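You operate a simulated robot arm through the tools that you are given. There is no shell and no other tool. Be economical: measure what you need, move in short steps, check, and stop when the job is done.

Carry out the task below with a simulated robot arm. There is one attempt and no reset: what you move stays moved.

TASK
Fetch the teal socks and set it on the white saucer. Then put two of the cedar blocks from the dressing table top on the green coaster.
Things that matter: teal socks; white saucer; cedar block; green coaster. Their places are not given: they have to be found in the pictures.

It is judged by the outcome, as a careful person would: the job done as asked, and still so three seconds after it is handed in. It fails if anything else is knocked over, pushed out of place, dropped, spilled or broken.

THE ROBOT
A 6-joint arm with a two-finger parallel gripper, fixed in place. Base frame: the origin is at the foot of the arm, x ahead of it, y to its left, z up; the work surface is at about z = 760. Lengths are in mm, angles in rad, forces in N, time in s.
With the tool pointing down near the work surface it reaches from about 260 to 680 mm from the base axis. Its first joint turns from -1.152 to 1.152 rad. Payload 2.9 kg.
Tool frame: the origin (TCP) lies between the finger pads and is the grasp point; the fingertips stand 30 mm ahead of it; z points along the fingers, y is the line along which they close. The gripper opens to 110 mm. The fingers are 20 mm wide and 10 mm thick; the gripper's body (48 by 112 mm) begins 55 mm behind the TCP.
Orientation is that of the tool frame in the base frame, as a unit quaternion [x, y, z, w]. With the fingers straight down and closing along the base's y, the tool's x points along the base's -x, its y along +y and its z along -z.

THE INTERFACE
- The arm moves only by the tool servo_tool. Its argument "commands" is a list of rows, each a list of 7 numbers: the opening, from 0 (shut) to 1 (fully open), then the shift along the tool's x, y, z in units of 300 mm (1.0 is 300 mm), then the turn, a rotation vector about the tool's x, y, z in units of 60 degrees (1.0 is 60 degrees). In form: [[jaw, x, y, z, wx, wy, wz], ...]. A call has 1 to 8 rows; each row is the pose to reach, as a shift and turn from the pose commanded when the call began, along the tool's axes at that moment. A call with a number of a shift or a turn outside -1 to 1 is refused whole. A row lasts 0.2 s, in which the tool goes at most 50 mm and 0.15 rad; a call with a longer step from one row to the next is refused whole, and so is a gripper value outside its range. A pose out of reach is approached as far as the arm can. The call stops where the force on the tool passes 40 N (or 10 N more than at its start, if that is more) or the arm is blocked; 0.2 s more then pass. The fingers move at their own pace (about 108 mm/s each) and stop on an object; they squeeze with about 33 N. The grip force told is the motor's: it shows also when the fingers shut on nothing. Time passes only in rows, and 0.2 s behind the last, so rows that repeat a pose let the fingers close. It gives the time, the measured TCP pose, the force on the tool (base axes), the opening and the grip force at its end, in the units of the frame above (readings bear some noise).
- Cameras (640 x 400 px; columns grow to the right, rows downward): "scene" is fixed at [68.5, 424.6, 1386.2]; the picture's right is [-0.83, -0.55, 0.00], its down [-0.31, 0.47, -0.83] and it looks along [0.46, -0.69, -0.56] (base axes); focal length 368 px, centre (320, 200). "wrist" rides on the gripper at [-36, 0, -57] in the tool frame; the picture's right is [0.00, -1.00, 0.00], its down [0.97, 0.00, -0.24] and it looks along [0.24, 0.00, 0.97] (tool axes); focal length 218 px, centre (320, 200).
- get_image(camera): a new picture of that camera. No time passes.
- locate(camera, pixels): for up to 12 pixels [column, row] of the newest picture of that camera ("zoom" is the newest enlarged one), the place [x, y, z] in the base frame of the surface seen there, good to about 2 mm. No time passes.
- zoom(camera, box): a new picture of the part [left, top, right, bottom] of that camera's present view, enlarged. No time passes.
- job_done(): hands the job in; it is judged then, once.

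Work in short steps. Measure before you move; look again where a grasp or a placing could have gone wrong, and mend it. You have 80 turns and 46 pictures in all, the two below and enlarged ones among them. Open the gripper and draw the arm clear of the work before you hand the job in, unless the task says otherwise; then end with one line.

The tools are called after "Request:" as a command line: name --pt "numbers of a row" for each row, then --argument value for the rest, lists and objects as JSON in quotes. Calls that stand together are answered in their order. servo_tool: Moves the arm, as the interface text tells. Its arguments: {"type":"object","properties":{"commands":{"type":"array"}},"required":["commands"]} The other tools are called the same way: get_image (camera) takes a picture; locate (camera, pixels) gives the place of the surface under pixels of a picture; zoom (camera, box) takes an enlarged picture of a part of a camera's view; job_done () hands the job in.

At the start:

```text
time_s: 0.0
tool_pos: [443.3, -80.1, 1031.1]
ee_rot: [0.0, 1.0, 0.001, 0.0]
wrist_force: [-0.3, -0.7, -0.7]
finger_gap: 109.8
grasp_force: 0.0
```

scene: 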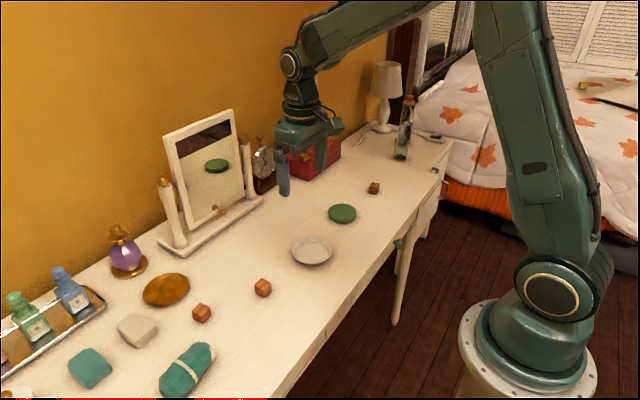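
wrist: 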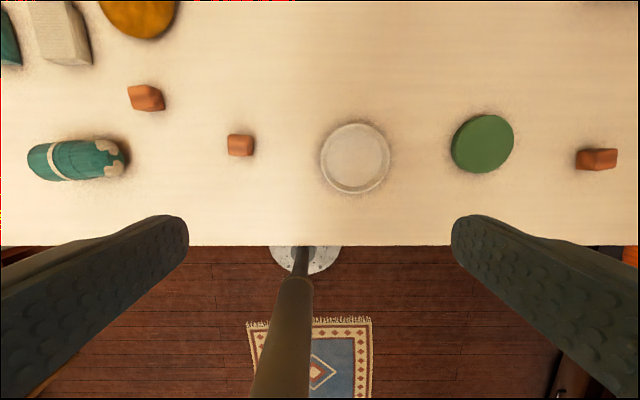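

The scene shows a banded teal roll at (187,370) and a teal lump at (90,368). I zoom in to tell them apart and locate the other items.

Request:
zoom --camera "scene" --box '[0, 240, 280, 400]'

Request:
zoom --camera "scene" --box '[240, 120, 460, 280]'

Request:
locate --camera "scene" --pixels '[[187, 370], [168, 385], [207, 352], [90, 368], [312, 251], [342, 212], [374, 187], [262, 285], [201, 311], [138, 330], [312, 240], [400, 150]]'

Request:
locate --camera "wrist" --pixels '[[35, 160], [75, 160], [115, 160], [354, 158], [483, 144], [238, 145], [144, 98], [590, 160], [75, 142], [75, 178], [323, 158], [386, 158]]'

```text
2.29 times, centred on (140, 320) of scene
```

zoom: 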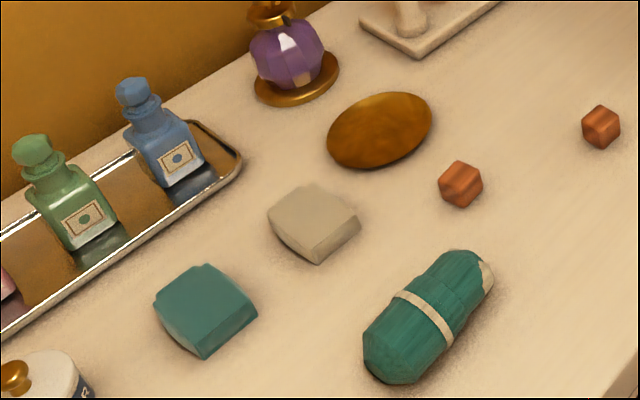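

```text
2.50 times, centred on (350, 200) of scene
```

zoom: 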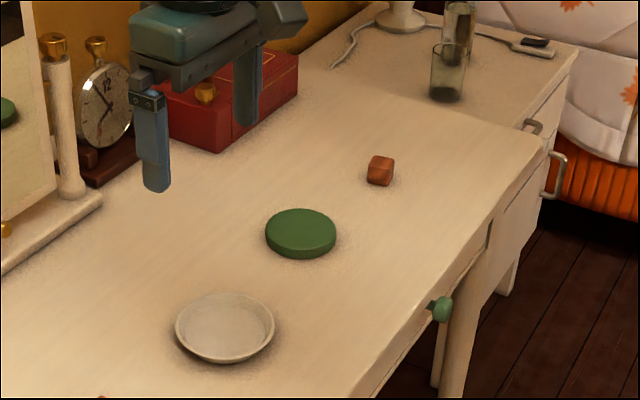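

```text
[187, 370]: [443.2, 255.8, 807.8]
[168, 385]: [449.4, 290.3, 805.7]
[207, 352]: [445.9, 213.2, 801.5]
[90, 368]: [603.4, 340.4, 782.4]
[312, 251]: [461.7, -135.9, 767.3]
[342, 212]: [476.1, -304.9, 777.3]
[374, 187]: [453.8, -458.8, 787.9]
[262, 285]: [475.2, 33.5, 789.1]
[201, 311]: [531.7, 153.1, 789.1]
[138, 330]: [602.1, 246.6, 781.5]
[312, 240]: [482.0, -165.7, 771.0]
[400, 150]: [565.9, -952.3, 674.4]
```

```text
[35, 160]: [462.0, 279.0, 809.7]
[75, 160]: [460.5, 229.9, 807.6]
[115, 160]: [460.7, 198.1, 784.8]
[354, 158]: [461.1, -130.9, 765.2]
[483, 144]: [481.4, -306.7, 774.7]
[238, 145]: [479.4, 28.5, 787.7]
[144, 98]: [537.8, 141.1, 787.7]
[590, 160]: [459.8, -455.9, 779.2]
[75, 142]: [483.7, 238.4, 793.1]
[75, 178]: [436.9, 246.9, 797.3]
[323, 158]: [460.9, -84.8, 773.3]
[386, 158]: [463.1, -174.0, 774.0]
```

The banded roll is the socks: about 110 mm long along y, centred near (458, 240), with its top at about z=809. I move over it at height and start turning the tool so the fingers close along x.

Request:
servo_tool --pt "1 0 0.125 0 0 0 -0.125" --pt "1 0 0.25 0 0 0 -0.25" --pt "1 0 0.375 0 0 0 -0.375" --pt "1 0 0.5 0 0 0 -0.5" --pt "1 -0.02 0.625 0 0 0 -0.625" --pt "1 -0.03 0.75 0 0 0 -0.75" --pt "1 -0.04 0.875 0 0 0 -0.875" --pt "1 -0.05 1.0 0 0 0 -1.0"

Request:
servo_tool --pt "1 0 0 0 0 0 -0.125" --pt "1 0 0 0 0 0 -0.25" --pt "1 0 0 0 0 0 -0.375" --pt "1 0 0 0 0 0 -0.5" --pt "1 0 0 0 0 0 -0.5"

Request:
get_image --camera "wrist"

```text
time_s: 1.8
tool_pos: [458.8, 218.8, 1031.7]
ee_rot: [-0.5, 0.866, 0.0, 0.001]
wrist_force: [0.5, 0.4, -0.4]
finger_gap: 109.9
grasp_force: 0.1
```

```text
time_s: 3.0
tool_pos: [458.3, 219.9, 1030.5]
ee_rot: [0.707, -0.707, -0.001, -0.001]
wrist_force: [-0.3, 0.5, 0.9]
finger_gap: 110.0
grasp_force: 0.0
```

```text
41 pictures are left
```

wrist: 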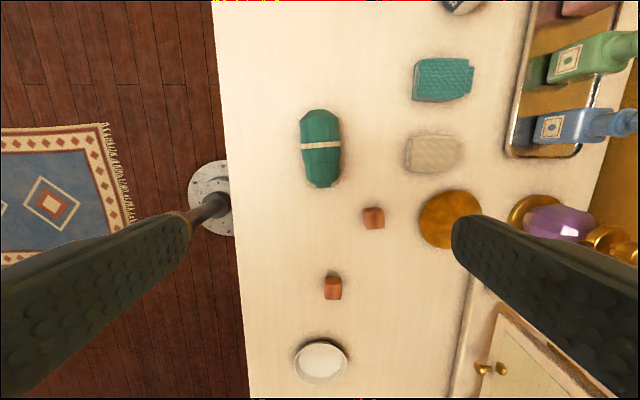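

The roll lies at (320,148) and the other teal item at (443,80) looks textured. I zoom in to confirm which is the socks, and measure the edges.

Request:
zoom --camera "wrist" --box '[280, 40, 480, 190]'

Request:
locate --camera "wrist" --pixels '[[320, 112], [320, 148], [320, 184], [303, 130], [339, 130], [305, 160], [338, 160], [320, 361], [295, 361], [346, 361], [374, 219], [333, 287]]'

```text
2.67 times, centred on (380, 115) of wrist
```

zoom: 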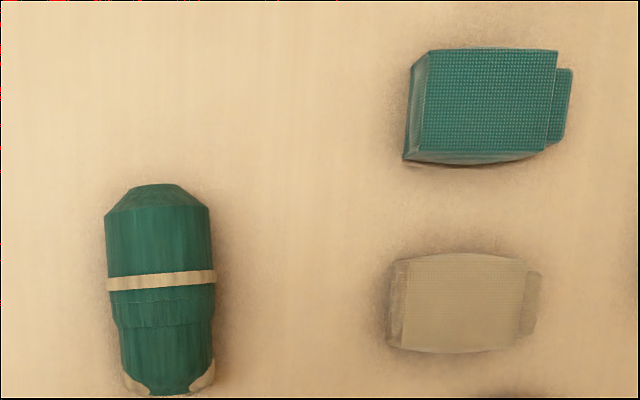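

```text
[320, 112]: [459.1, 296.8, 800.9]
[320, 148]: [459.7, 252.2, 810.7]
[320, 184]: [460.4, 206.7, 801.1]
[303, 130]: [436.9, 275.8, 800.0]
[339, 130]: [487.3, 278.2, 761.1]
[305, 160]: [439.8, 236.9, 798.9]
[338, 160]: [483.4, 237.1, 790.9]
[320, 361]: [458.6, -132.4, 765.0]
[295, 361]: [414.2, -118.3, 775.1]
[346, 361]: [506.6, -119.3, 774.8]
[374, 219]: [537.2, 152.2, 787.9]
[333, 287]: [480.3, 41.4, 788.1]
```

Two readings are possible, so I look closer at both teal items before touching either.

Request:
zoom --camera "wrist" --box '[395, 40, 491, 100]'

Request:
zoom --camera "scene" --box '[50, 300, 170, 400]'

Request:
zoom --camera "scene" --box '[140, 325, 230, 400]'

```text
6.67 times, centred on (443, 70) of wrist
```

zoom: 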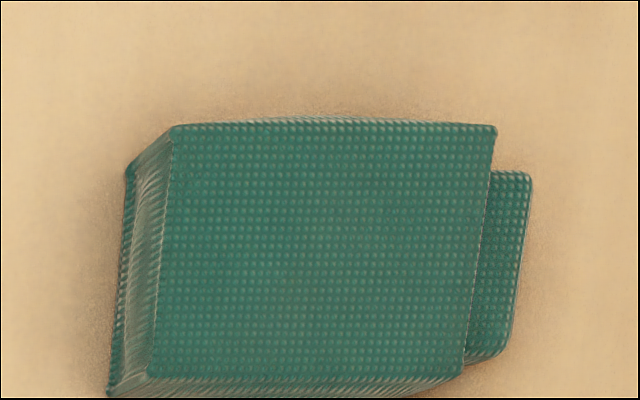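

```text
4.00 times, centred on (110, 350) of scene
```

zoom: 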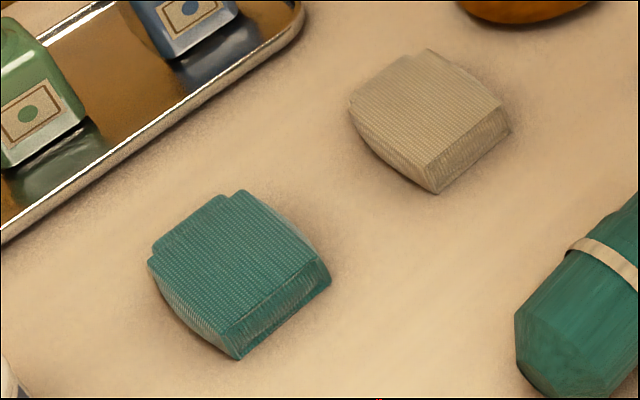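

```text
5.33 times, centred on (185, 362) of scene
```

zoom: 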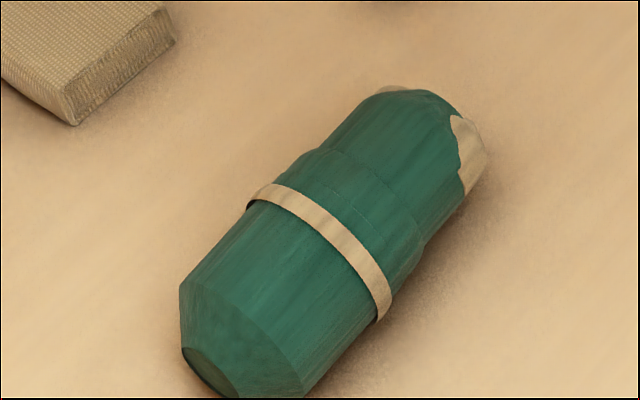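

Still ambiguous: it could be a rolled pair with a cuff and cream toes, or a folded knit. I lower the camera between them for a closer look.

Request:
servo_tool --pt "1 0 -0.06 0.06 0 0 0" --pt "1 0.0 -0.12 0.15 0 0 0" --pt "1 0.0 -0.2 0.25 0 0 0" --pt "1 0 -0.2 0.3 0 0 0"

Request:
zoom --camera "wrist" --box '[200, 0, 440, 200]'

```text
time_s: 4.0
tool_pos: [517.0, 222.0, 940.7]
ee_rot: [-0.706, 0.709, 0.001, 0.001]
wrist_force: [0.2, -0.6, 0.1]
finger_gap: 110.3
grasp_force: 0.0
```

```text
2.00 times, centred on (320, 100) of wrist
```

zoom: 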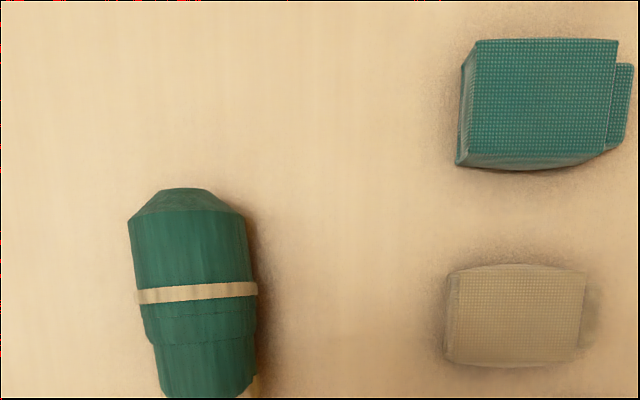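

I move to view the roll's cream end and the details along its length.

Request:
servo_tool --pt "1 0.1 0.08 0 0 0 0" --pt "1 0.1 0.19 0.0 0 0 0" --pt "1 0.1 0.19 0.0 0 0 0"

Request:
zoom --camera "wrist" --box '[240, 20, 400, 140]'

```text
time_s: 4.8
tool_pos: [459.4, 191.8, 942.3]
ee_rot: [0.707, -0.707, 0.0, 0.0]
wrist_force: [0.0, -0.7, 0.4]
finger_gap: 109.9
grasp_force: 0.0
```

```text
3.33 times, centred on (320, 80) of wrist
```

zoom: 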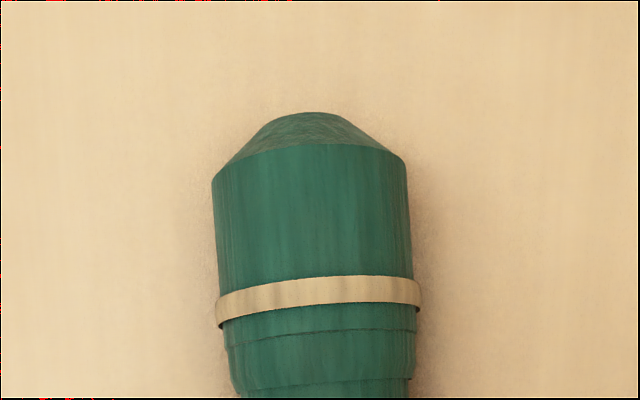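

The roll shows a turned-over cuff with a stripe, seam and cream toes, so it is the rolled socks; the waffle-weave squares are folded cloths. I go to y≈248 and descend to TCP z≈798 with the jaw open.

Request:
servo_tool --pt "1 -0.1 0 0.05 0 0 0" --pt "1 -0.19 0 0.15 0 0 0" --pt "1 -0.19 -0.003 0.25 0 0 0" --pt "1 -0.19 -0.003 0.35 0 0 0" --pt "1 -0.19 -0.003 0.43 0 0 0" --pt "1 -0.19 -0.003 0.48 0 0 0" --pt "1 -0.19 -0.003 0.48 0 0 0"

Request:
servo_tool --pt "0.5 0 0 0 0 0 0" --pt "0.3 0 0 0 0 0 0" --pt "0.1 0 0 0 0 0 0" --pt "0.1 0 0 0 0 0 0" --pt "0.1 0 0 0 0 0 0"

```text
time_s: 6.4
tool_pos: [461.6, 244.8, 796.7]
ee_rot: [-0.707, 0.708, 0.001, 0.0]
wrist_force: [0.4, -1.0, -0.2]
finger_gap: 110.0
grasp_force: 0.1
```

```text
time_s: 7.6
tool_pos: [460.7, 244.9, 797.8]
ee_rot: [-0.707, 0.707, 0.0, 0.001]
wrist_force: [0.2, 0.5, 0.6]
finger_gap: 47.0
grasp_force: 32.9
```

The grip is firm at 47 mm. I lift straight up, then check.

Request:
servo_tool --pt "0.1 0 0 -0.06 0 0 0" --pt "0.1 0 0 -0.15 0 0 0" --pt "0.1 0 0 -0.25 0 0 0" --pt "0.1 0 0 -0.35 0 0 0" --pt "0.1 0 0 -0.4 0 0 0" --pt "0.1 0 0 -0.4 0 0 0"

Request:
servo_tool --pt "0.1 0.1 0 0 0 0 0" --pt "0.1 0.22 0 0 0 0 0" --pt "0.1 0.34 0 0 0 0 0" --pt "0.1 0.46 0 0 0 0 0" --pt "0.1 0.6 0 0 0 0 0" --pt "0.1 0.74 0 0 0 0 0" --pt "0.1 0.85 0 0 0 0 0" --pt "0.1 0.95 0 0 0 0 0"

Request:
get_image --camera "scene"

Request:
get_image --camera "wrist"

```text
time_s: 9.0
tool_pos: [461.8, 246.0, 915.4]
ee_rot: [0.707, -0.707, 0.0, -0.001]
wrist_force: [0.7, 1.1, -0.7]
finger_gap: 46.7
grasp_force: 33.2
```

```text
time_s: 10.8
tool_pos: [460.7, -41.2, 918.3]
ee_rot: [0.707, -0.707, -0.001, -0.001]
wrist_force: [0.2, -0.3, -0.5]
finger_gap: 46.4
grasp_force: 32.9
```

```text
34 pictures are left
```

scene: 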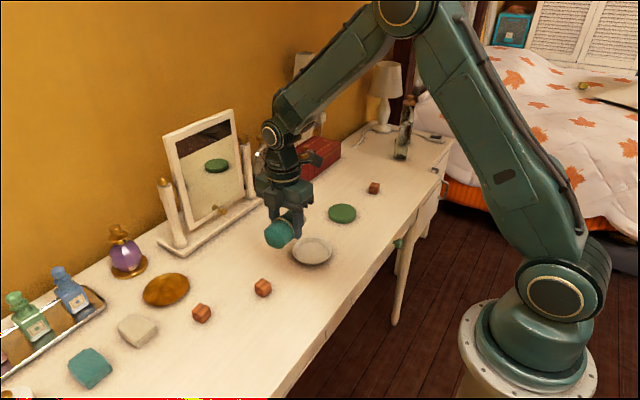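

```text
33 pictures are left
```

wrist: 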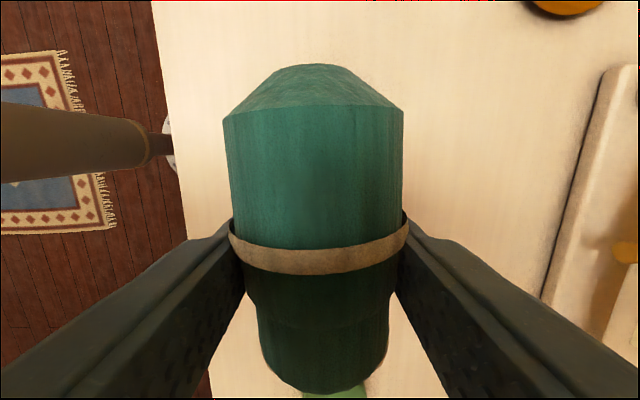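

The socks hang steady with the saucer centre at about (460,-130). I move over it (TCP y≈-134) and lower in steps.

Request:
servo_tool --pt "0.1 0.12 0 0 0 0 0" --pt "0.1 0.24 0 0 0 0 0" --pt "0.1 0.31 0 0 0 0 0" --pt "0.1 0.31 0 0.1 0 0 0" --pt "0.1 0.31 0 0.2 0 0 0" --pt "0.1 0.31 0 0.28 0 0 0" --pt "0.1 0.31 0 0.32 0 0 0" --pt "0.1 0.31 0 0.32 0 0 0"

Request:
zoom --camera "scene" --box '[240, 180, 400, 280]'

```text
time_s: 12.6
tool_pos: [462.3, -132.8, 821.3]
ee_rot: [-0.707, 0.708, 0.001, 0.001]
wrist_force: [-0.8, 0.2, -0.6]
finger_gap: 46.3
grasp_force: 32.7
```

```text
4.00 times, centred on (320, 230) of scene
```

zoom: 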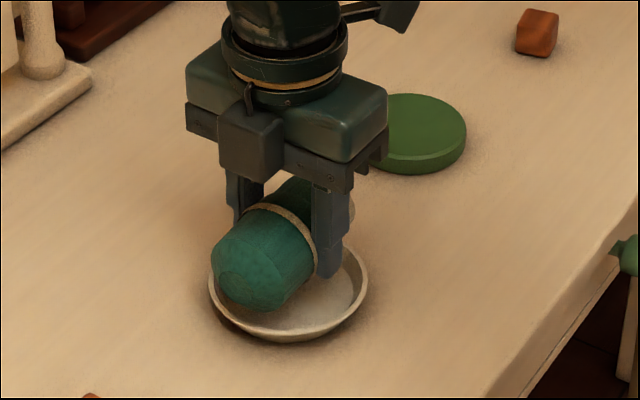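

Request:
locate --camera "zoom" --pixels '[[214, 305], [240, 330], [300, 336], [345, 313], [363, 290], [365, 270], [330, 300], [260, 260], [250, 300], [240, 225]]'

```text
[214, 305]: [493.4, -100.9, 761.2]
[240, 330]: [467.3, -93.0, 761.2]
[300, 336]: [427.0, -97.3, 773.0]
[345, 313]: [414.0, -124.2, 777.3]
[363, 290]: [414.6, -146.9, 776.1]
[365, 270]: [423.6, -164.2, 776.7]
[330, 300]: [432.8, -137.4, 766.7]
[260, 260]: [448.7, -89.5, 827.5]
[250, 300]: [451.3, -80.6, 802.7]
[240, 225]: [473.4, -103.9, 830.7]
```

The rim fits a circle centred near (462,-133), so the socks are well centred. I lower gently to contact.

Request:
servo_tool --pt "0.1 0.01 0 0.015 0 0 0" --pt "0.1 0.01 0 0.025 0 0 0" --pt "0.1 0.01 0 0.032 0 0 0" --pt "0.1 0.01 0 0.032 0 0 0"

Request:
zoom --camera "scene" --box '[240, 180, 400, 280]'

```text
time_s: 13.6
tool_pos: [463.2, -135.5, 811.6]
ee_rot: [0.707, -0.707, 0.0, -0.001]
wrist_force: [0.8, 0.8, 3.6]
finger_gap: 46.2
grasp_force: 33.1
```

```text
4.00 times, centred on (320, 230) of scene
```

zoom: 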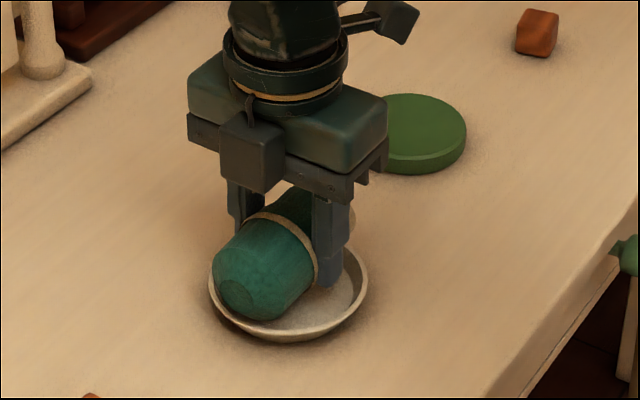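

A 3.6 N upward force shows contact. I open gradually and then retreat upward.

Request:
servo_tool --pt "0.45 0 0 0 0 0 0" --pt "0.5 0 0 0 0 0 0" --pt "0.65 0 0 0 0 0 0" --pt "0.75 0 0 0 0 0 0" --pt "0.75 0 0 -0.1 0 0 0" --pt "0.75 0 0 -0.22 0 0 0" --pt "0.75 0 0 -0.35 0 0 0" --pt "0.75 0 0 -0.45 0 0 0"

Request:
zoom --camera "scene" --box '[240, 180, 400, 280]'

Request:
get_image --camera "wrist"

```text
time_s: 15.4
tool_pos: [464.6, -136.4, 947.9]
ee_rot: [-0.706, 0.708, 0.001, 0.001]
wrist_force: [-0.2, -0.4, 0.1]
finger_gap: 82.7
grasp_force: 0.1
```

```text
4.00 times, centred on (320, 230) of scene
```

zoom: 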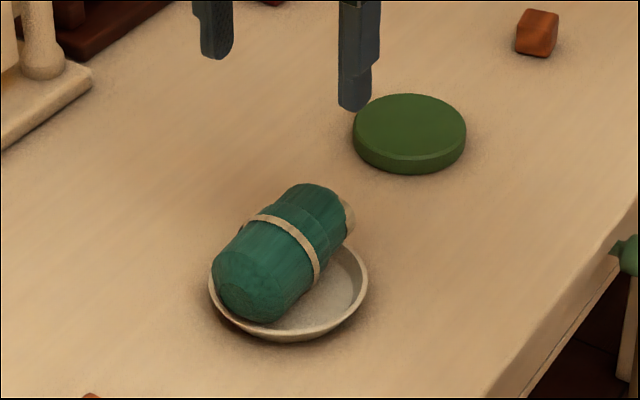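

```text
29 pictures are left
```

wrist: 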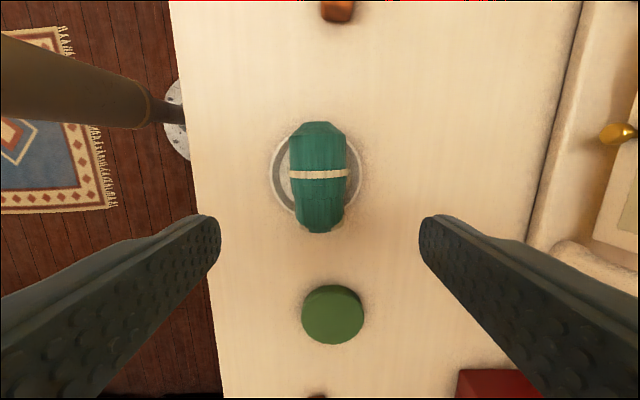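

The socks rest centred on the saucer. Next is the block near (479,33); I move above it to measure its orientation.

Request:
servo_tool --pt "0.75 -0.1 0 0 0 0 0" --pt "0.75 -0.22 0 0 0 0 0" --pt "0.75 -0.34 -0.02 0 0 0 0" --pt "0.75 -0.46 -0.03 0 0 0 0" --pt "0.75 -0.56 -0.05 0 0 0 0" --pt "0.75 -0.56 -0.05 0.05 0 0 0" --pt "0.75 -0.56 -0.05 0.12 0 0 0" --pt "0.75 -0.56 -0.05 0.12 0 0 0"

Request:
zoom --camera "wrist" --box '[240, 100, 400, 200]'

```text
time_s: 17.2
tool_pos: [477.9, 31.1, 911.4]
ee_rot: [-0.707, 0.708, 0.001, 0.001]
wrist_force: [0.1, -0.8, 0.6]
finger_gap: 82.5
grasp_force: 0.1
```

```text
4.00 times, centred on (320, 150) of wrist
```

zoom: 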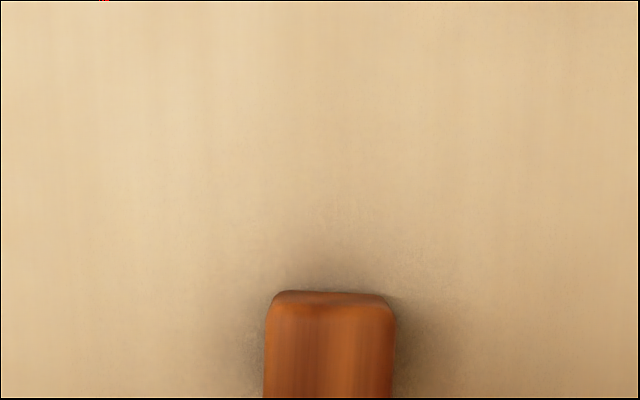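

Request:
zoom --camera "wrist" --box '[260, 150, 380, 225]'

Request:
locate --camera "wrist" --pixels '[[308, 178], [336, 178], [322, 178], [322, 205], [308, 200], [336, 200], [330, 190], [315, 190]]'

```text
5.33 times, centred on (320, 188) of wrist
```

zoom: 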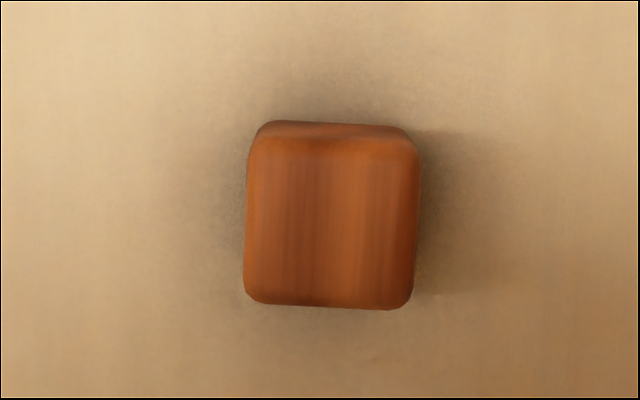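

```text
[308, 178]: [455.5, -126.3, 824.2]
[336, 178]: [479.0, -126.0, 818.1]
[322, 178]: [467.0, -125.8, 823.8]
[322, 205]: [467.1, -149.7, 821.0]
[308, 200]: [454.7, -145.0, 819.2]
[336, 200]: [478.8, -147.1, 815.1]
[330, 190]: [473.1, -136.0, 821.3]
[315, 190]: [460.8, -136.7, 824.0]
```

Request:
locate --camera "zoom" --pixels '[[255, 160], [410, 160], [330, 145], [330, 295], [250, 290], [410, 295], [330, 220]]'

```text
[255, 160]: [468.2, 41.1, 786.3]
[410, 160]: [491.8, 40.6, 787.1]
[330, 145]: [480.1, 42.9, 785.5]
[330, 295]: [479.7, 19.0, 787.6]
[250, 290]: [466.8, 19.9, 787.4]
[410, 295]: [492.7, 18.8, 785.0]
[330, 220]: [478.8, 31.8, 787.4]
```

The block is aligned with the tool, centre (480,31), top 788. I descend to TCP z≈795 and close.

Request:
servo_tool --pt "0.75 0 -0.007 0.1 0 0 0" --pt "0.75 0 -0.007 0.22 0 0 0" --pt "0.75 0 -0.007 0.33 0 0 0" --pt "0.75 0 -0.007 0.385 0 0 0" --pt "0.75 0 -0.007 0.385 0 0 0" --pt "0.4 0 -0.007 0.385 0 0 0" --pt "0.1 0 -0.007 0.385 0 0 0" --pt "0.1 0 -0.007 0.385 0 0 0"

Request:
servo_tool --pt "0.1 0 0 0 0 0 0" --pt "0.1 0 0 -0.05 0 0 0" --pt "0.1 0 0 -0.15 0 0 0" --pt "0.1 0 0 -0.25 0 0 0" --pt "0.1 0 0 -0.35 0 0 0" --pt "0.1 0 0 -0.45 0 0 0" --pt "0.1 0 0 -0.45 0 0 0"

```text
time_s: 19.0
tool_pos: [479.7, 33.2, 792.5]
ee_rot: [-0.707, 0.707, 0.0, 0.001]
wrist_force: [0.1, 0.1, 3.2]
finger_gap: 26.1
grasp_force: 33.2
```

```text
time_s: 20.6
tool_pos: [477.8, 32.3, 928.6]
ee_rot: [-0.707, 0.707, 0.001, 0.0]
wrist_force: [-0.1, 0.5, -0.7]
finger_gap: 26.1
grasp_force: 32.8
```

The block is held. I measure the coaster's edges from the last full wrist picture.

Request:
locate --camera "wrist" --pixels '[[304, 312], [362, 312], [332, 287], [332, 338], [332, 313], [310, 295], [355, 330]]'

Request:
servo_tool --pt "0.1 0.12 0 0 0 0 0" --pt "0.1 0.25 0 0 0 0 0" --pt "0.1 0.39 0 0 0 0 0" --pt "0.1 0.53 0 0 0 0 0" --pt "0.1 0.67 0 0 0 0 0" --pt "0.1 0.8 0 0 0 0 0" --pt "0.1 0.9 0 0 0 0 0" --pt "0.1 1.0 0 0 0 0 0"

Request:
get_image --camera "wrist"

```text
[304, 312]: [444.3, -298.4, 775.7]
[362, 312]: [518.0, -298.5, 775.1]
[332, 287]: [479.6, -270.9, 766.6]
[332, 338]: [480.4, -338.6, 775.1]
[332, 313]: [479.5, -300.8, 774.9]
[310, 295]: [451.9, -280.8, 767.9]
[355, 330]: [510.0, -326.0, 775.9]
```

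```text
time_s: 22.4
tool_pos: [482.1, -267.6, 929.8]
ee_rot: [0.707, -0.707, 0.0, -0.001]
wrist_force: [0.7, 0.0, -0.8]
finger_gap: 26.1
grasp_force: 33.1
```

```text
26 pictures are left
```

wrist: 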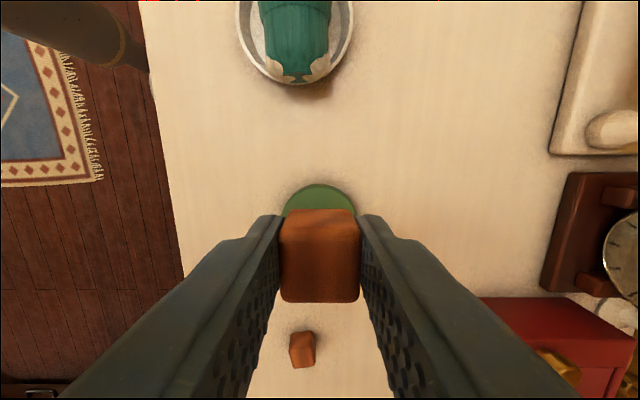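

The coaster is centred at (481,-304) with radius about 37 and top 776. I place the first block at y≈-287, lowering to about 5 mm above first.

Request:
servo_tool --pt "0.1 0.065 0 0 0 0 0" --pt "0.1 0.065 0 0.1 0 0 0" --pt "0.1 0.065 0 0.22 0 0 0" --pt "0.1 0.065 0 0.32 0 0 0" --pt "0.1 0.065 0 0.373 0 0 0" --pt "0.1 0.065 0 0.373 0 0 0"

Request:
zoom --camera "scene" --box '[290, 160, 402, 230]'

```text
time_s: 23.8
tool_pos: [477.8, -287.0, 816.4]
ee_rot: [-0.706, 0.708, 0.001, 0.001]
wrist_force: [-0.1, -0.2, 0.2]
finger_gap: 26.1
grasp_force: 33.0
```

```text
5.71 times, centred on (346, 195) of scene
```

zoom: 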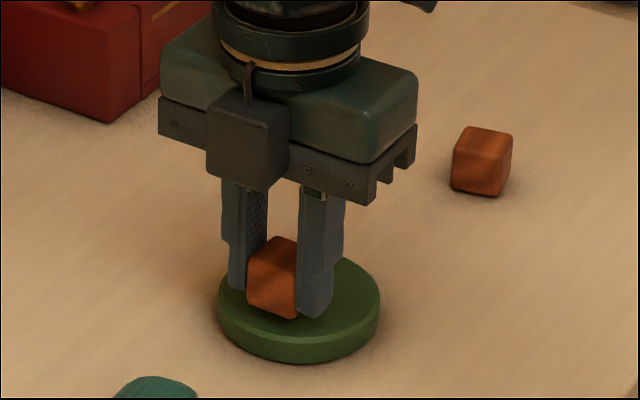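

Request:
servo_tool --pt "0.1 0 0 0.01 0 0 0" --pt "0.1 0 0 0.017 0 0 0" --pt "0.1 0 0 0.02 0 0 0" --pt "0.1 0 0 0.02 0 0 0"

```text
time_s: 24.8
tool_pos: [478.2, -287.1, 811.1]
ee_rot: [-0.706, 0.708, 0.001, 0.001]
wrist_force: [0.4, 0.4, -0.4]
finger_gap: 26.1
grasp_force: 33.4
```

No contact yet, so I go down a little further in 1 mm steps.

Request:
servo_tool --pt "0.1 0 0 0.004 0 0 0" --pt "0.1 0 0 0.007 0 0 0" --pt "0.1 0 0 0.007 0 0 0"

```text
time_s: 25.6
tool_pos: [479.4, -287.1, 810.1]
ee_rot: [-0.707, 0.707, 0.001, 0.0]
wrist_force: [-0.1, -0.2, -0.7]
finger_gap: 26.3
grasp_force: 32.1
```

Request:
servo_tool --pt "0.1 0 0 0.004 0 0 0" --pt "0.1 0 0 0.008 0 0 0" --pt "0.1 0 0 0.008 0 0 0"

Request:
zoom --camera "scene" --box '[310, 190, 374, 230]'

```text
time_s: 26.4
tool_pos: [480.2, -286.8, 810.0]
ee_rot: [-0.706, 0.708, -0.002, 0.001]
wrist_force: [-4.1, 0.4, 25.8]
finger_gap: 26.2
grasp_force: 32.9
```

```text
10.00 times, centred on (342, 210) of scene
```

zoom: 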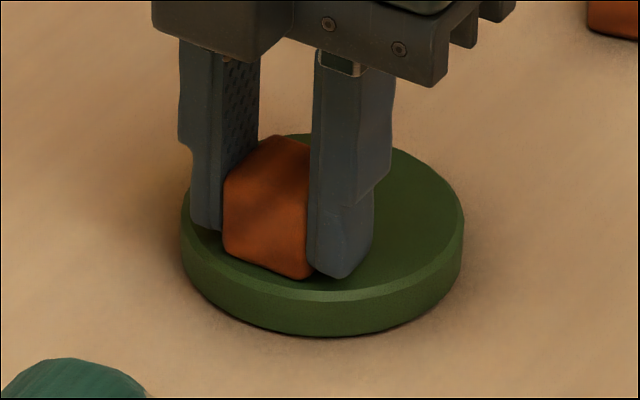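

Contact at 26 N, so the block is seated. I back up 1.5 mm to relieve pressure, open moderately and rise.

Request:
servo_tool --pt "0.1 0 0 -0.006 0 0 0" --pt "0.3 0 0 -0.006 0 0 0" --pt "0.45 0 0 -0.006 0 0 0" --pt "0.5 0 0 -0.006 0 0 0" --pt "0.5 0 0 -0.1 0 0 0" --pt "0.5 0 0 -0.2 0 0 0" --pt "0.5 0 0 -0.35 0 0 0" --pt "0.5 0 0 -0.4 0 0 0"

Request:
servo_tool --pt "0.5 0.12 0 0 0 0 0" --pt "0.5 0.26 0.02 0 0 0 0" --pt "0.5 0.4 0.05 0 0 0 0" --pt "0.5 0.5 0.08 0 0 0 0" --pt "0.5 0.5 0.08 0 0 0 0"

Request:
get_image --camera "wrist"

```text
time_s: 28.2
tool_pos: [477.2, -287.0, 927.2]
ee_rot: [-0.707, 0.708, 0.001, 0.001]
wrist_force: [0.6, -0.1, -0.2]
finger_gap: 55.0
grasp_force: 0.0
```

```text
time_s: 29.4
tool_pos: [454.2, -436.3, 921.9]
ee_rot: [-0.707, 0.707, 0.0, 0.0]
wrist_force: [0.3, 0.0, 0.2]
finger_gap: 55.0
grasp_force: 0.1
```

```text
23 pictures are left
```

wrist: 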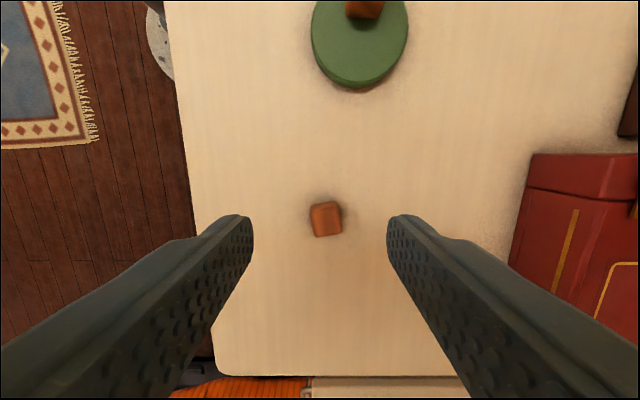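

Request:
zoom --camera "wrist" --box '[286, 195, 366, 245]'

```text
8.00 times, centred on (326, 220) of wrist
```

zoom: 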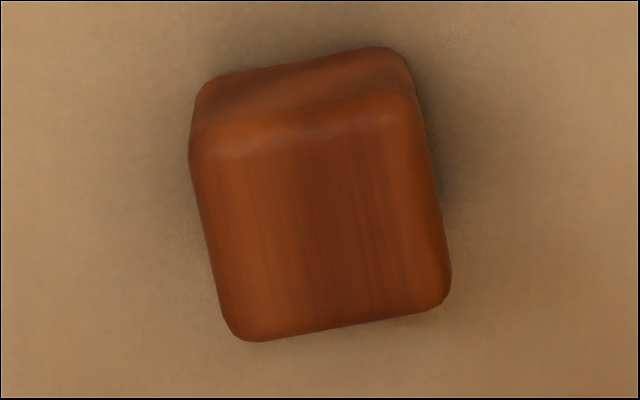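

Request:
locate --camera "zoom" --pixels '[[205, 150], [405, 115], [240, 325], [440, 290], [320, 215]]'

```text
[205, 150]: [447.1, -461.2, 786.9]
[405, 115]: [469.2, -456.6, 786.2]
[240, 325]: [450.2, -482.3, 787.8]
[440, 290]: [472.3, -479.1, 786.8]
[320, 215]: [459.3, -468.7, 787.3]
```

The block centre is (460,-470), turned about 9.5° counter-clockwise. I align the tool, centre over it and descend in two stages.

Request:
servo_tool --pt "0.5 0.06 -0.01 0 0 0 -0.08" --pt "0.5 0.112 -0.018 0 0 0 -0.158" --pt "0.5 0.112 -0.018 0.1 0 0 -0.158" --pt "0.5 0.112 -0.018 0.2 0 0 -0.158" --pt "0.5 0.112 -0.018 0.2 0 0 -0.158"

Request:
get_image --camera "wrist"

```text
time_s: 30.6
tool_pos: [460.0, -471.5, 864.2]
ee_rot: [0.763, -0.646, -0.001, 0.0]
wrist_force: [0.7, 0.7, 1.1]
finger_gap: 55.0
grasp_force: 0.0
```

```text
21 pictures are left
```

wrist: 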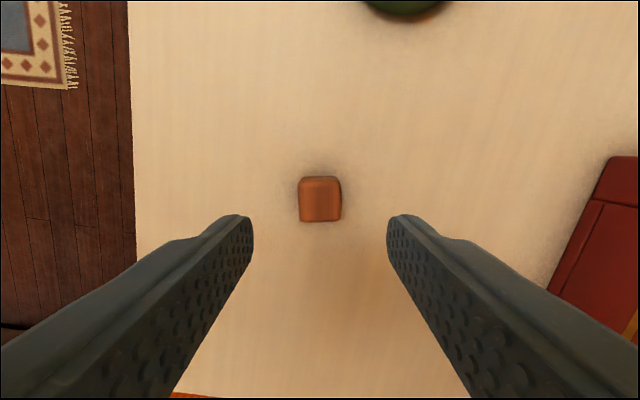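

Aligned and centred at (320,202). I descend to z≈795 and grip.

Request:
servo_tool --pt "0.5 0 0 0.1 0 0 0" --pt "0.5 0 0 0.18 0 0 0" --pt "0.5 0 0 0.23 0 0 0" --pt "0.5 0 0 0.23 0 0 0" --pt "0.3 0 0 0.23 0 0 0" --pt "0.1 0 0 0.23 0 0 0" --pt "0.1 0 0 0.23 0 0 0"

Request:
servo_tool --pt "0.1 0 0 0 0 0 0" --pt "0.1 0 0 -0.05 0 0 0" --pt "0.1 0 0 -0.15 0 0 0" --pt "0.1 0 0 -0.25 0 0 0" --pt "0.1 0 0 -0.35 0 0 0.08" --pt "0.1 0 0 -0.35 0 0 0.158" --pt "0.1 0 0 -0.35 0 0 0.158"

```text
time_s: 32.2
tool_pos: [461.2, -468.8, 798.0]
ee_rot: [0.762, -0.647, 0.0, -0.001]
wrist_force: [-0.1, 0.5, -0.1]
finger_gap: 25.9
grasp_force: 32.8
```

```text
time_s: 33.8
tool_pos: [459.8, -471.7, 901.5]
ee_rot: [-0.706, 0.708, 0.0, 0.001]
wrist_force: [0.2, -0.1, -0.4]
finger_gap: 26.2
grasp_force: 33.7
```

The block is held. I check where the first block sits on the coaster before placing the second.

Request:
zoom --camera "scene" --box '[310, 190, 374, 230]'

Request:
servo_tool --pt "0.1 -0.1 0 0 0 0 0" --pt "0.1 -0.2 -0.01 0 0 0 0" --pt "0.1 -0.3 -0.02 0 0 0 0" --pt "0.1 -0.3 -0.02 0 0 0 0"

Request:
get_image --camera "wrist"

```text
10.00 times, centred on (342, 210) of scene
```

zoom: 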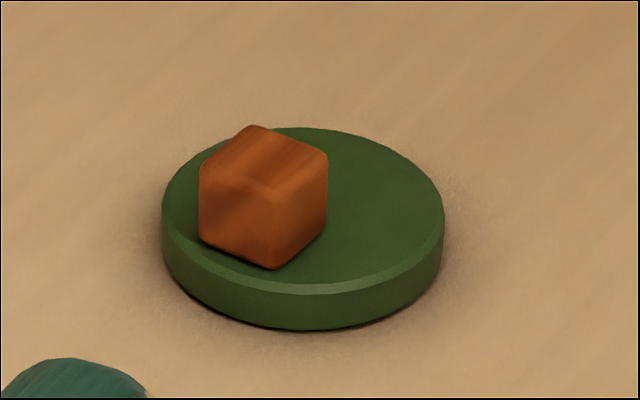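

```text
time_s: 34.8
tool_pos: [463.7, -378.1, 900.5]
ee_rot: [-0.707, 0.708, 0.001, 0.0]
wrist_force: [0.2, 0.3, 0.0]
finger_gap: 26.1
grasp_force: 32.7
```

```text
19 pictures are left
```

wrist: 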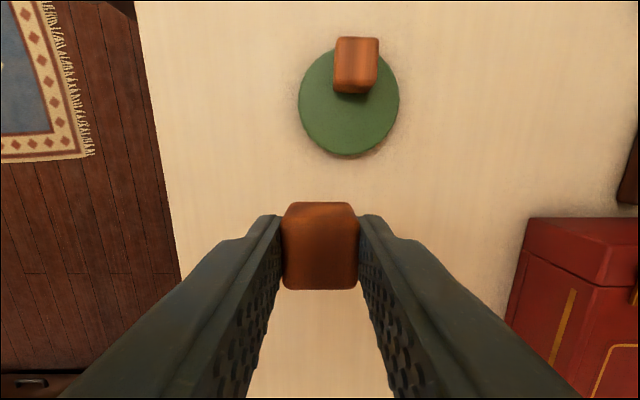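

The coaster shifted slightly (about 2 px) on release. I re-measure it and the first block before placing the second.

Request:
locate --camera "wrist" --pixels '[[302, 105], [397, 105], [349, 153], [310, 130], [388, 130], [345, 125], [340, 60], [372, 60], [356, 45], [356, 80], [335, 88], [375, 88]]'

```text
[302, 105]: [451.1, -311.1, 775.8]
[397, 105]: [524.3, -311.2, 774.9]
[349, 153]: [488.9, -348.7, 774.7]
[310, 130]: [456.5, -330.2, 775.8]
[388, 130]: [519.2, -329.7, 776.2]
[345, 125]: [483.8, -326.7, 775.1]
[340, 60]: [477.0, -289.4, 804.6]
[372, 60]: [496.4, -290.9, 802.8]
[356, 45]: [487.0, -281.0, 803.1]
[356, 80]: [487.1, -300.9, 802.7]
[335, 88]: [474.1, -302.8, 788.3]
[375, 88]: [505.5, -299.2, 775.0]
```

Coaster centre is now about (488,-309) and block 1 at (487,-291). I move the second block to (487.5,-326) and lower to just above the coaster.

Request:
servo_tool --pt "0.1 -0.09 -0.04 0 0 0 0" --pt "0.1 -0.177 -0.075 0 0 0 0" --pt "0.1 -0.177 -0.075 0 0 0 0" --pt "0.1 -0.177 -0.075 0.1 0 0 0" --pt "0.1 -0.177 -0.075 0.2 0 0 0" --pt "0.1 -0.177 -0.075 0.27 0 0 0" --pt "0.1 -0.177 -0.075 0.27 0 0 0"

Request:
zoom --camera "scene" --box '[310, 190, 374, 230]'

Request:
get_image --camera "wrist"

```text
time_s: 36.4
tool_pos: [487.4, -323.9, 822.5]
ee_rot: [-0.707, 0.707, 0.0, 0.0]
wrist_force: [0.7, -0.2, 0.1]
finger_gap: 26.1
grasp_force: 32.8
```

```text
10.00 times, centred on (342, 210) of scene
```

zoom: 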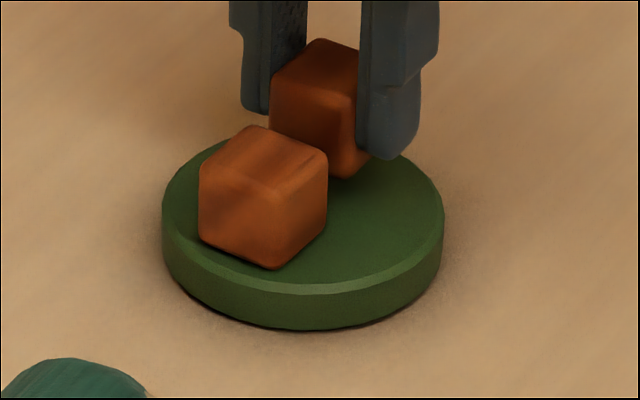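

```text
17 pictures are left
```

wrist: 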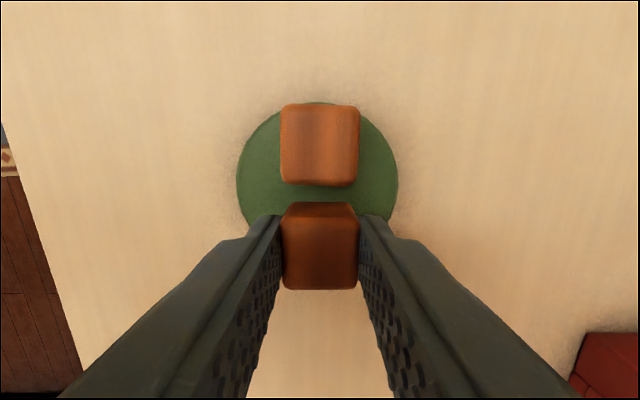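

Alignment looks good: the blocks are in line with a gap and both sit inside the coaster. I lower in small steps, watching the force.

Request:
servo_tool --pt "0.1 0 0 0.01 0 0 0" --pt "0.1 0 0 0.02 0 0 0" --pt "0.1 0 0 0.024 0 0 0" --pt "0.1 0 0 0.024 0 0 0"

Request:
zoom --camera "scene" --box '[310, 190, 374, 230]'

```text
time_s: 37.4
tool_pos: [487.1, -325.9, 813.2]
ee_rot: [-0.706, 0.708, 0.001, 0.001]
wrist_force: [-0.1, 0.1, 0.1]
finger_gap: 26.4
grasp_force: 33.3
```

```text
10.00 times, centred on (342, 210) of scene
```

zoom: 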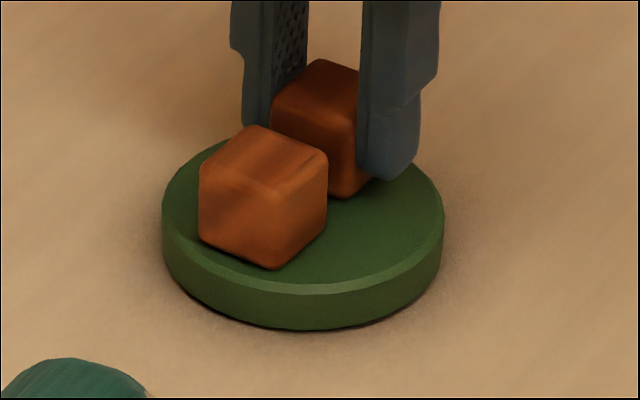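

Request:
servo_tool --pt "0.1 0 0 0.003 0 0 0" --pt "0.1 0 0 0.003 0 0 0"

Request:
servo_tool --pt "0.1 0 0 0.003 0 0 0" --pt "0.1 0 0 0.003 0 0 0"

```text
time_s: 38.0
tool_pos: [487.7, -327.0, 813.2]
ee_rot: [0.708, -0.706, 0.0, -0.002]
wrist_force: [-1.1, 1.8, 3.9]
finger_gap: 26.0
grasp_force: 32.5
```

```text
time_s: 38.6
tool_pos: [487.8, -326.6, 814.6]
ee_rot: [-0.706, 0.708, -0.001, 0.0]
wrist_force: [-1.1, 1.1, 10.8]
finger_gap: 26.2
grasp_force: 33.3
```

Contact made. I ease back 0.8 mm, open gradually and rise.

Request:
servo_tool --pt "0.1 0 0 -0.003 0 0 0" --pt "0.24 0 0 -0.003 0 0 0" --pt "0.3 0 0 -0.003 0 0 0" --pt "0.45 0 0 -0.003 0 0 0" --pt "0.45 0 0 -0.08 0 0 0" --pt "0.45 0 0 -0.2 0 0 0" --pt "0.45 0 0 -0.35 0 0 0" --pt "0.45 0 0 -0.5 0 0 0"

Request:
servo_tool --pt "0.45 -0.12 0 -0.05 0 0 0" --pt "0.45 -0.24 0 -0.1 0 0 0" --pt "0.45 -0.36 0 -0.15 0 0 0" --pt "0.45 -0.5 0 -0.18 0 0 0" --pt "0.45 -0.64 0 -0.18 0 0 0" --pt "0.45 -0.75 0 -0.18 0 0 0" --pt "0.45 -0.75 0 -0.18 0 0 0"

Request:
zoom --camera "scene" --box '[310, 190, 374, 230]'

Request:
get_image --camera "scene"

Request:
get_image --camera "wrist"

```text
time_s: 40.4
tool_pos: [489.2, -328.1, 964.0]
ee_rot: [-0.706, 0.708, 0.0, 0.001]
wrist_force: [0.8, -0.1, 0.3]
finger_gap: 49.5
grasp_force: 0.0
```

```text
time_s: 42.0
tool_pos: [489.4, -99.7, 1015.7]
ee_rot: [-0.706, 0.708, 0.001, 0.001]
wrist_force: [-0.8, -0.5, 0.6]
finger_gap: 49.6
grasp_force: 0.0
```

```text
10.00 times, centred on (342, 210) of scene
```

zoom: 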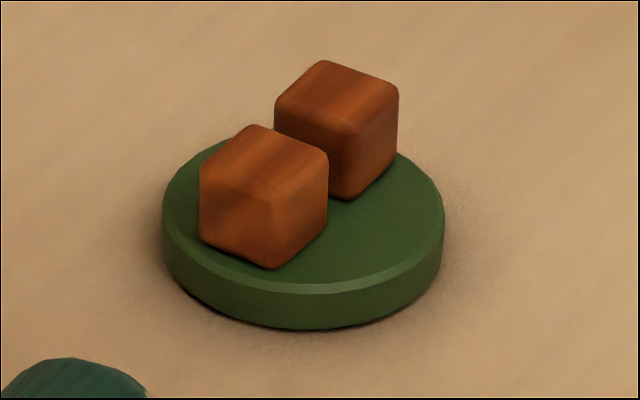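

```text
14 pictures are left
```

scene: 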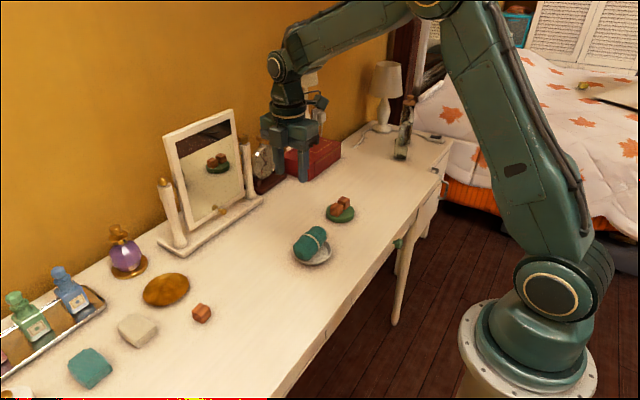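

```text
13 pictures are left
```

wrist: 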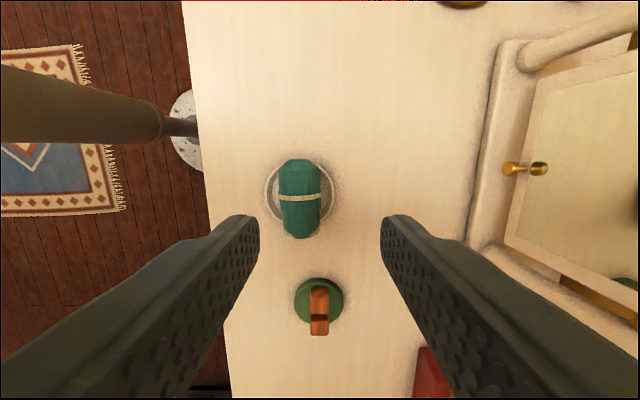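

Both blocks are on the coaster and the socks are on the saucer. I check the second block's overhang by locating points.

Request:
zoom --camera "wrist" --box '[280, 265, 360, 345]'

Request:
locate --camera "zoom" --pixels '[[260, 200], [370, 200], [320, 280], [320, 400], [320, 480], [320, 540], [260, 450], [385, 450], [120, 280], [500, 280], [250, 350], [320, 345]]'

```text
5.00 times, centred on (320, 305) of wrist
```

zoom: 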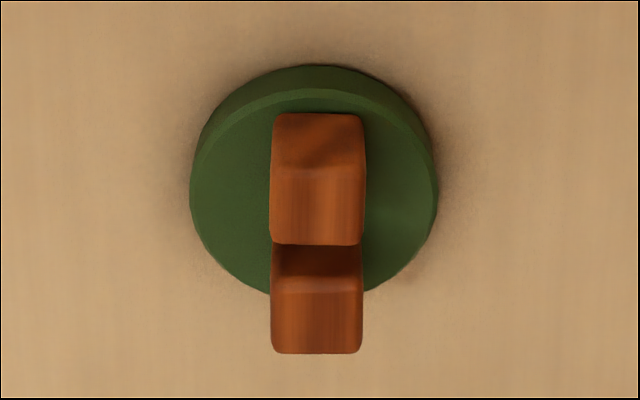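

```text
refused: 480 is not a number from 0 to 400
```

Request:
locate --camera "zoom" --pixels '[[320, 180], [320, 240], [320, 300], [320, 348], [278, 320], [356, 320], [194, 200], [434, 200], [268, 288], [370, 285], [320, 95], [320, 200]]'

```text
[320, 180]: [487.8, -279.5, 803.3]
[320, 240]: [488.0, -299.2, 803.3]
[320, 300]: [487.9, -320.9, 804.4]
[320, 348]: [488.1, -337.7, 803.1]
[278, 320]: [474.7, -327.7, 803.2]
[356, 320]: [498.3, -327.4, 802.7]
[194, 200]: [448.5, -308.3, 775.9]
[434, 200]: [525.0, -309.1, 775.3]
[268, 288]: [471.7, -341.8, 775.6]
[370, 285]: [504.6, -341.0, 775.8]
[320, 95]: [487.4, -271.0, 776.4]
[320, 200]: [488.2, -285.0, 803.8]
```

The coaster spans r≈38 about (487,-309), and block 2's outer corner is about 34 mm out, so it is fully supported. The arm is clear, so I open the gripper fully and hand in.

Request:
servo_tool --pt "0.7 0 0 -0.05 0 0 0" --pt "1 0 0 -0.1 0 0 0" --pt "1 0 0 -0.1 0 0 0"

Request:
job_done

```text
time_s: 42.8
tool_pos: [488.7, -100.4, 1046.6]
ee_rot: [-0.707, 0.707, 0.001, 0.001]
wrist_force: [0.4, -0.1, -0.5]
finger_gap: 110.2
grasp_force: 0.0
```

```text
The job is handed in.
```

The job is handed in: the teal socks (I took the banded roll to be the socks, not the folded teal cloth) are on the white saucer and two cedar blocks sit fully on the green coaster, which slid about 8 mm when I released the first block.
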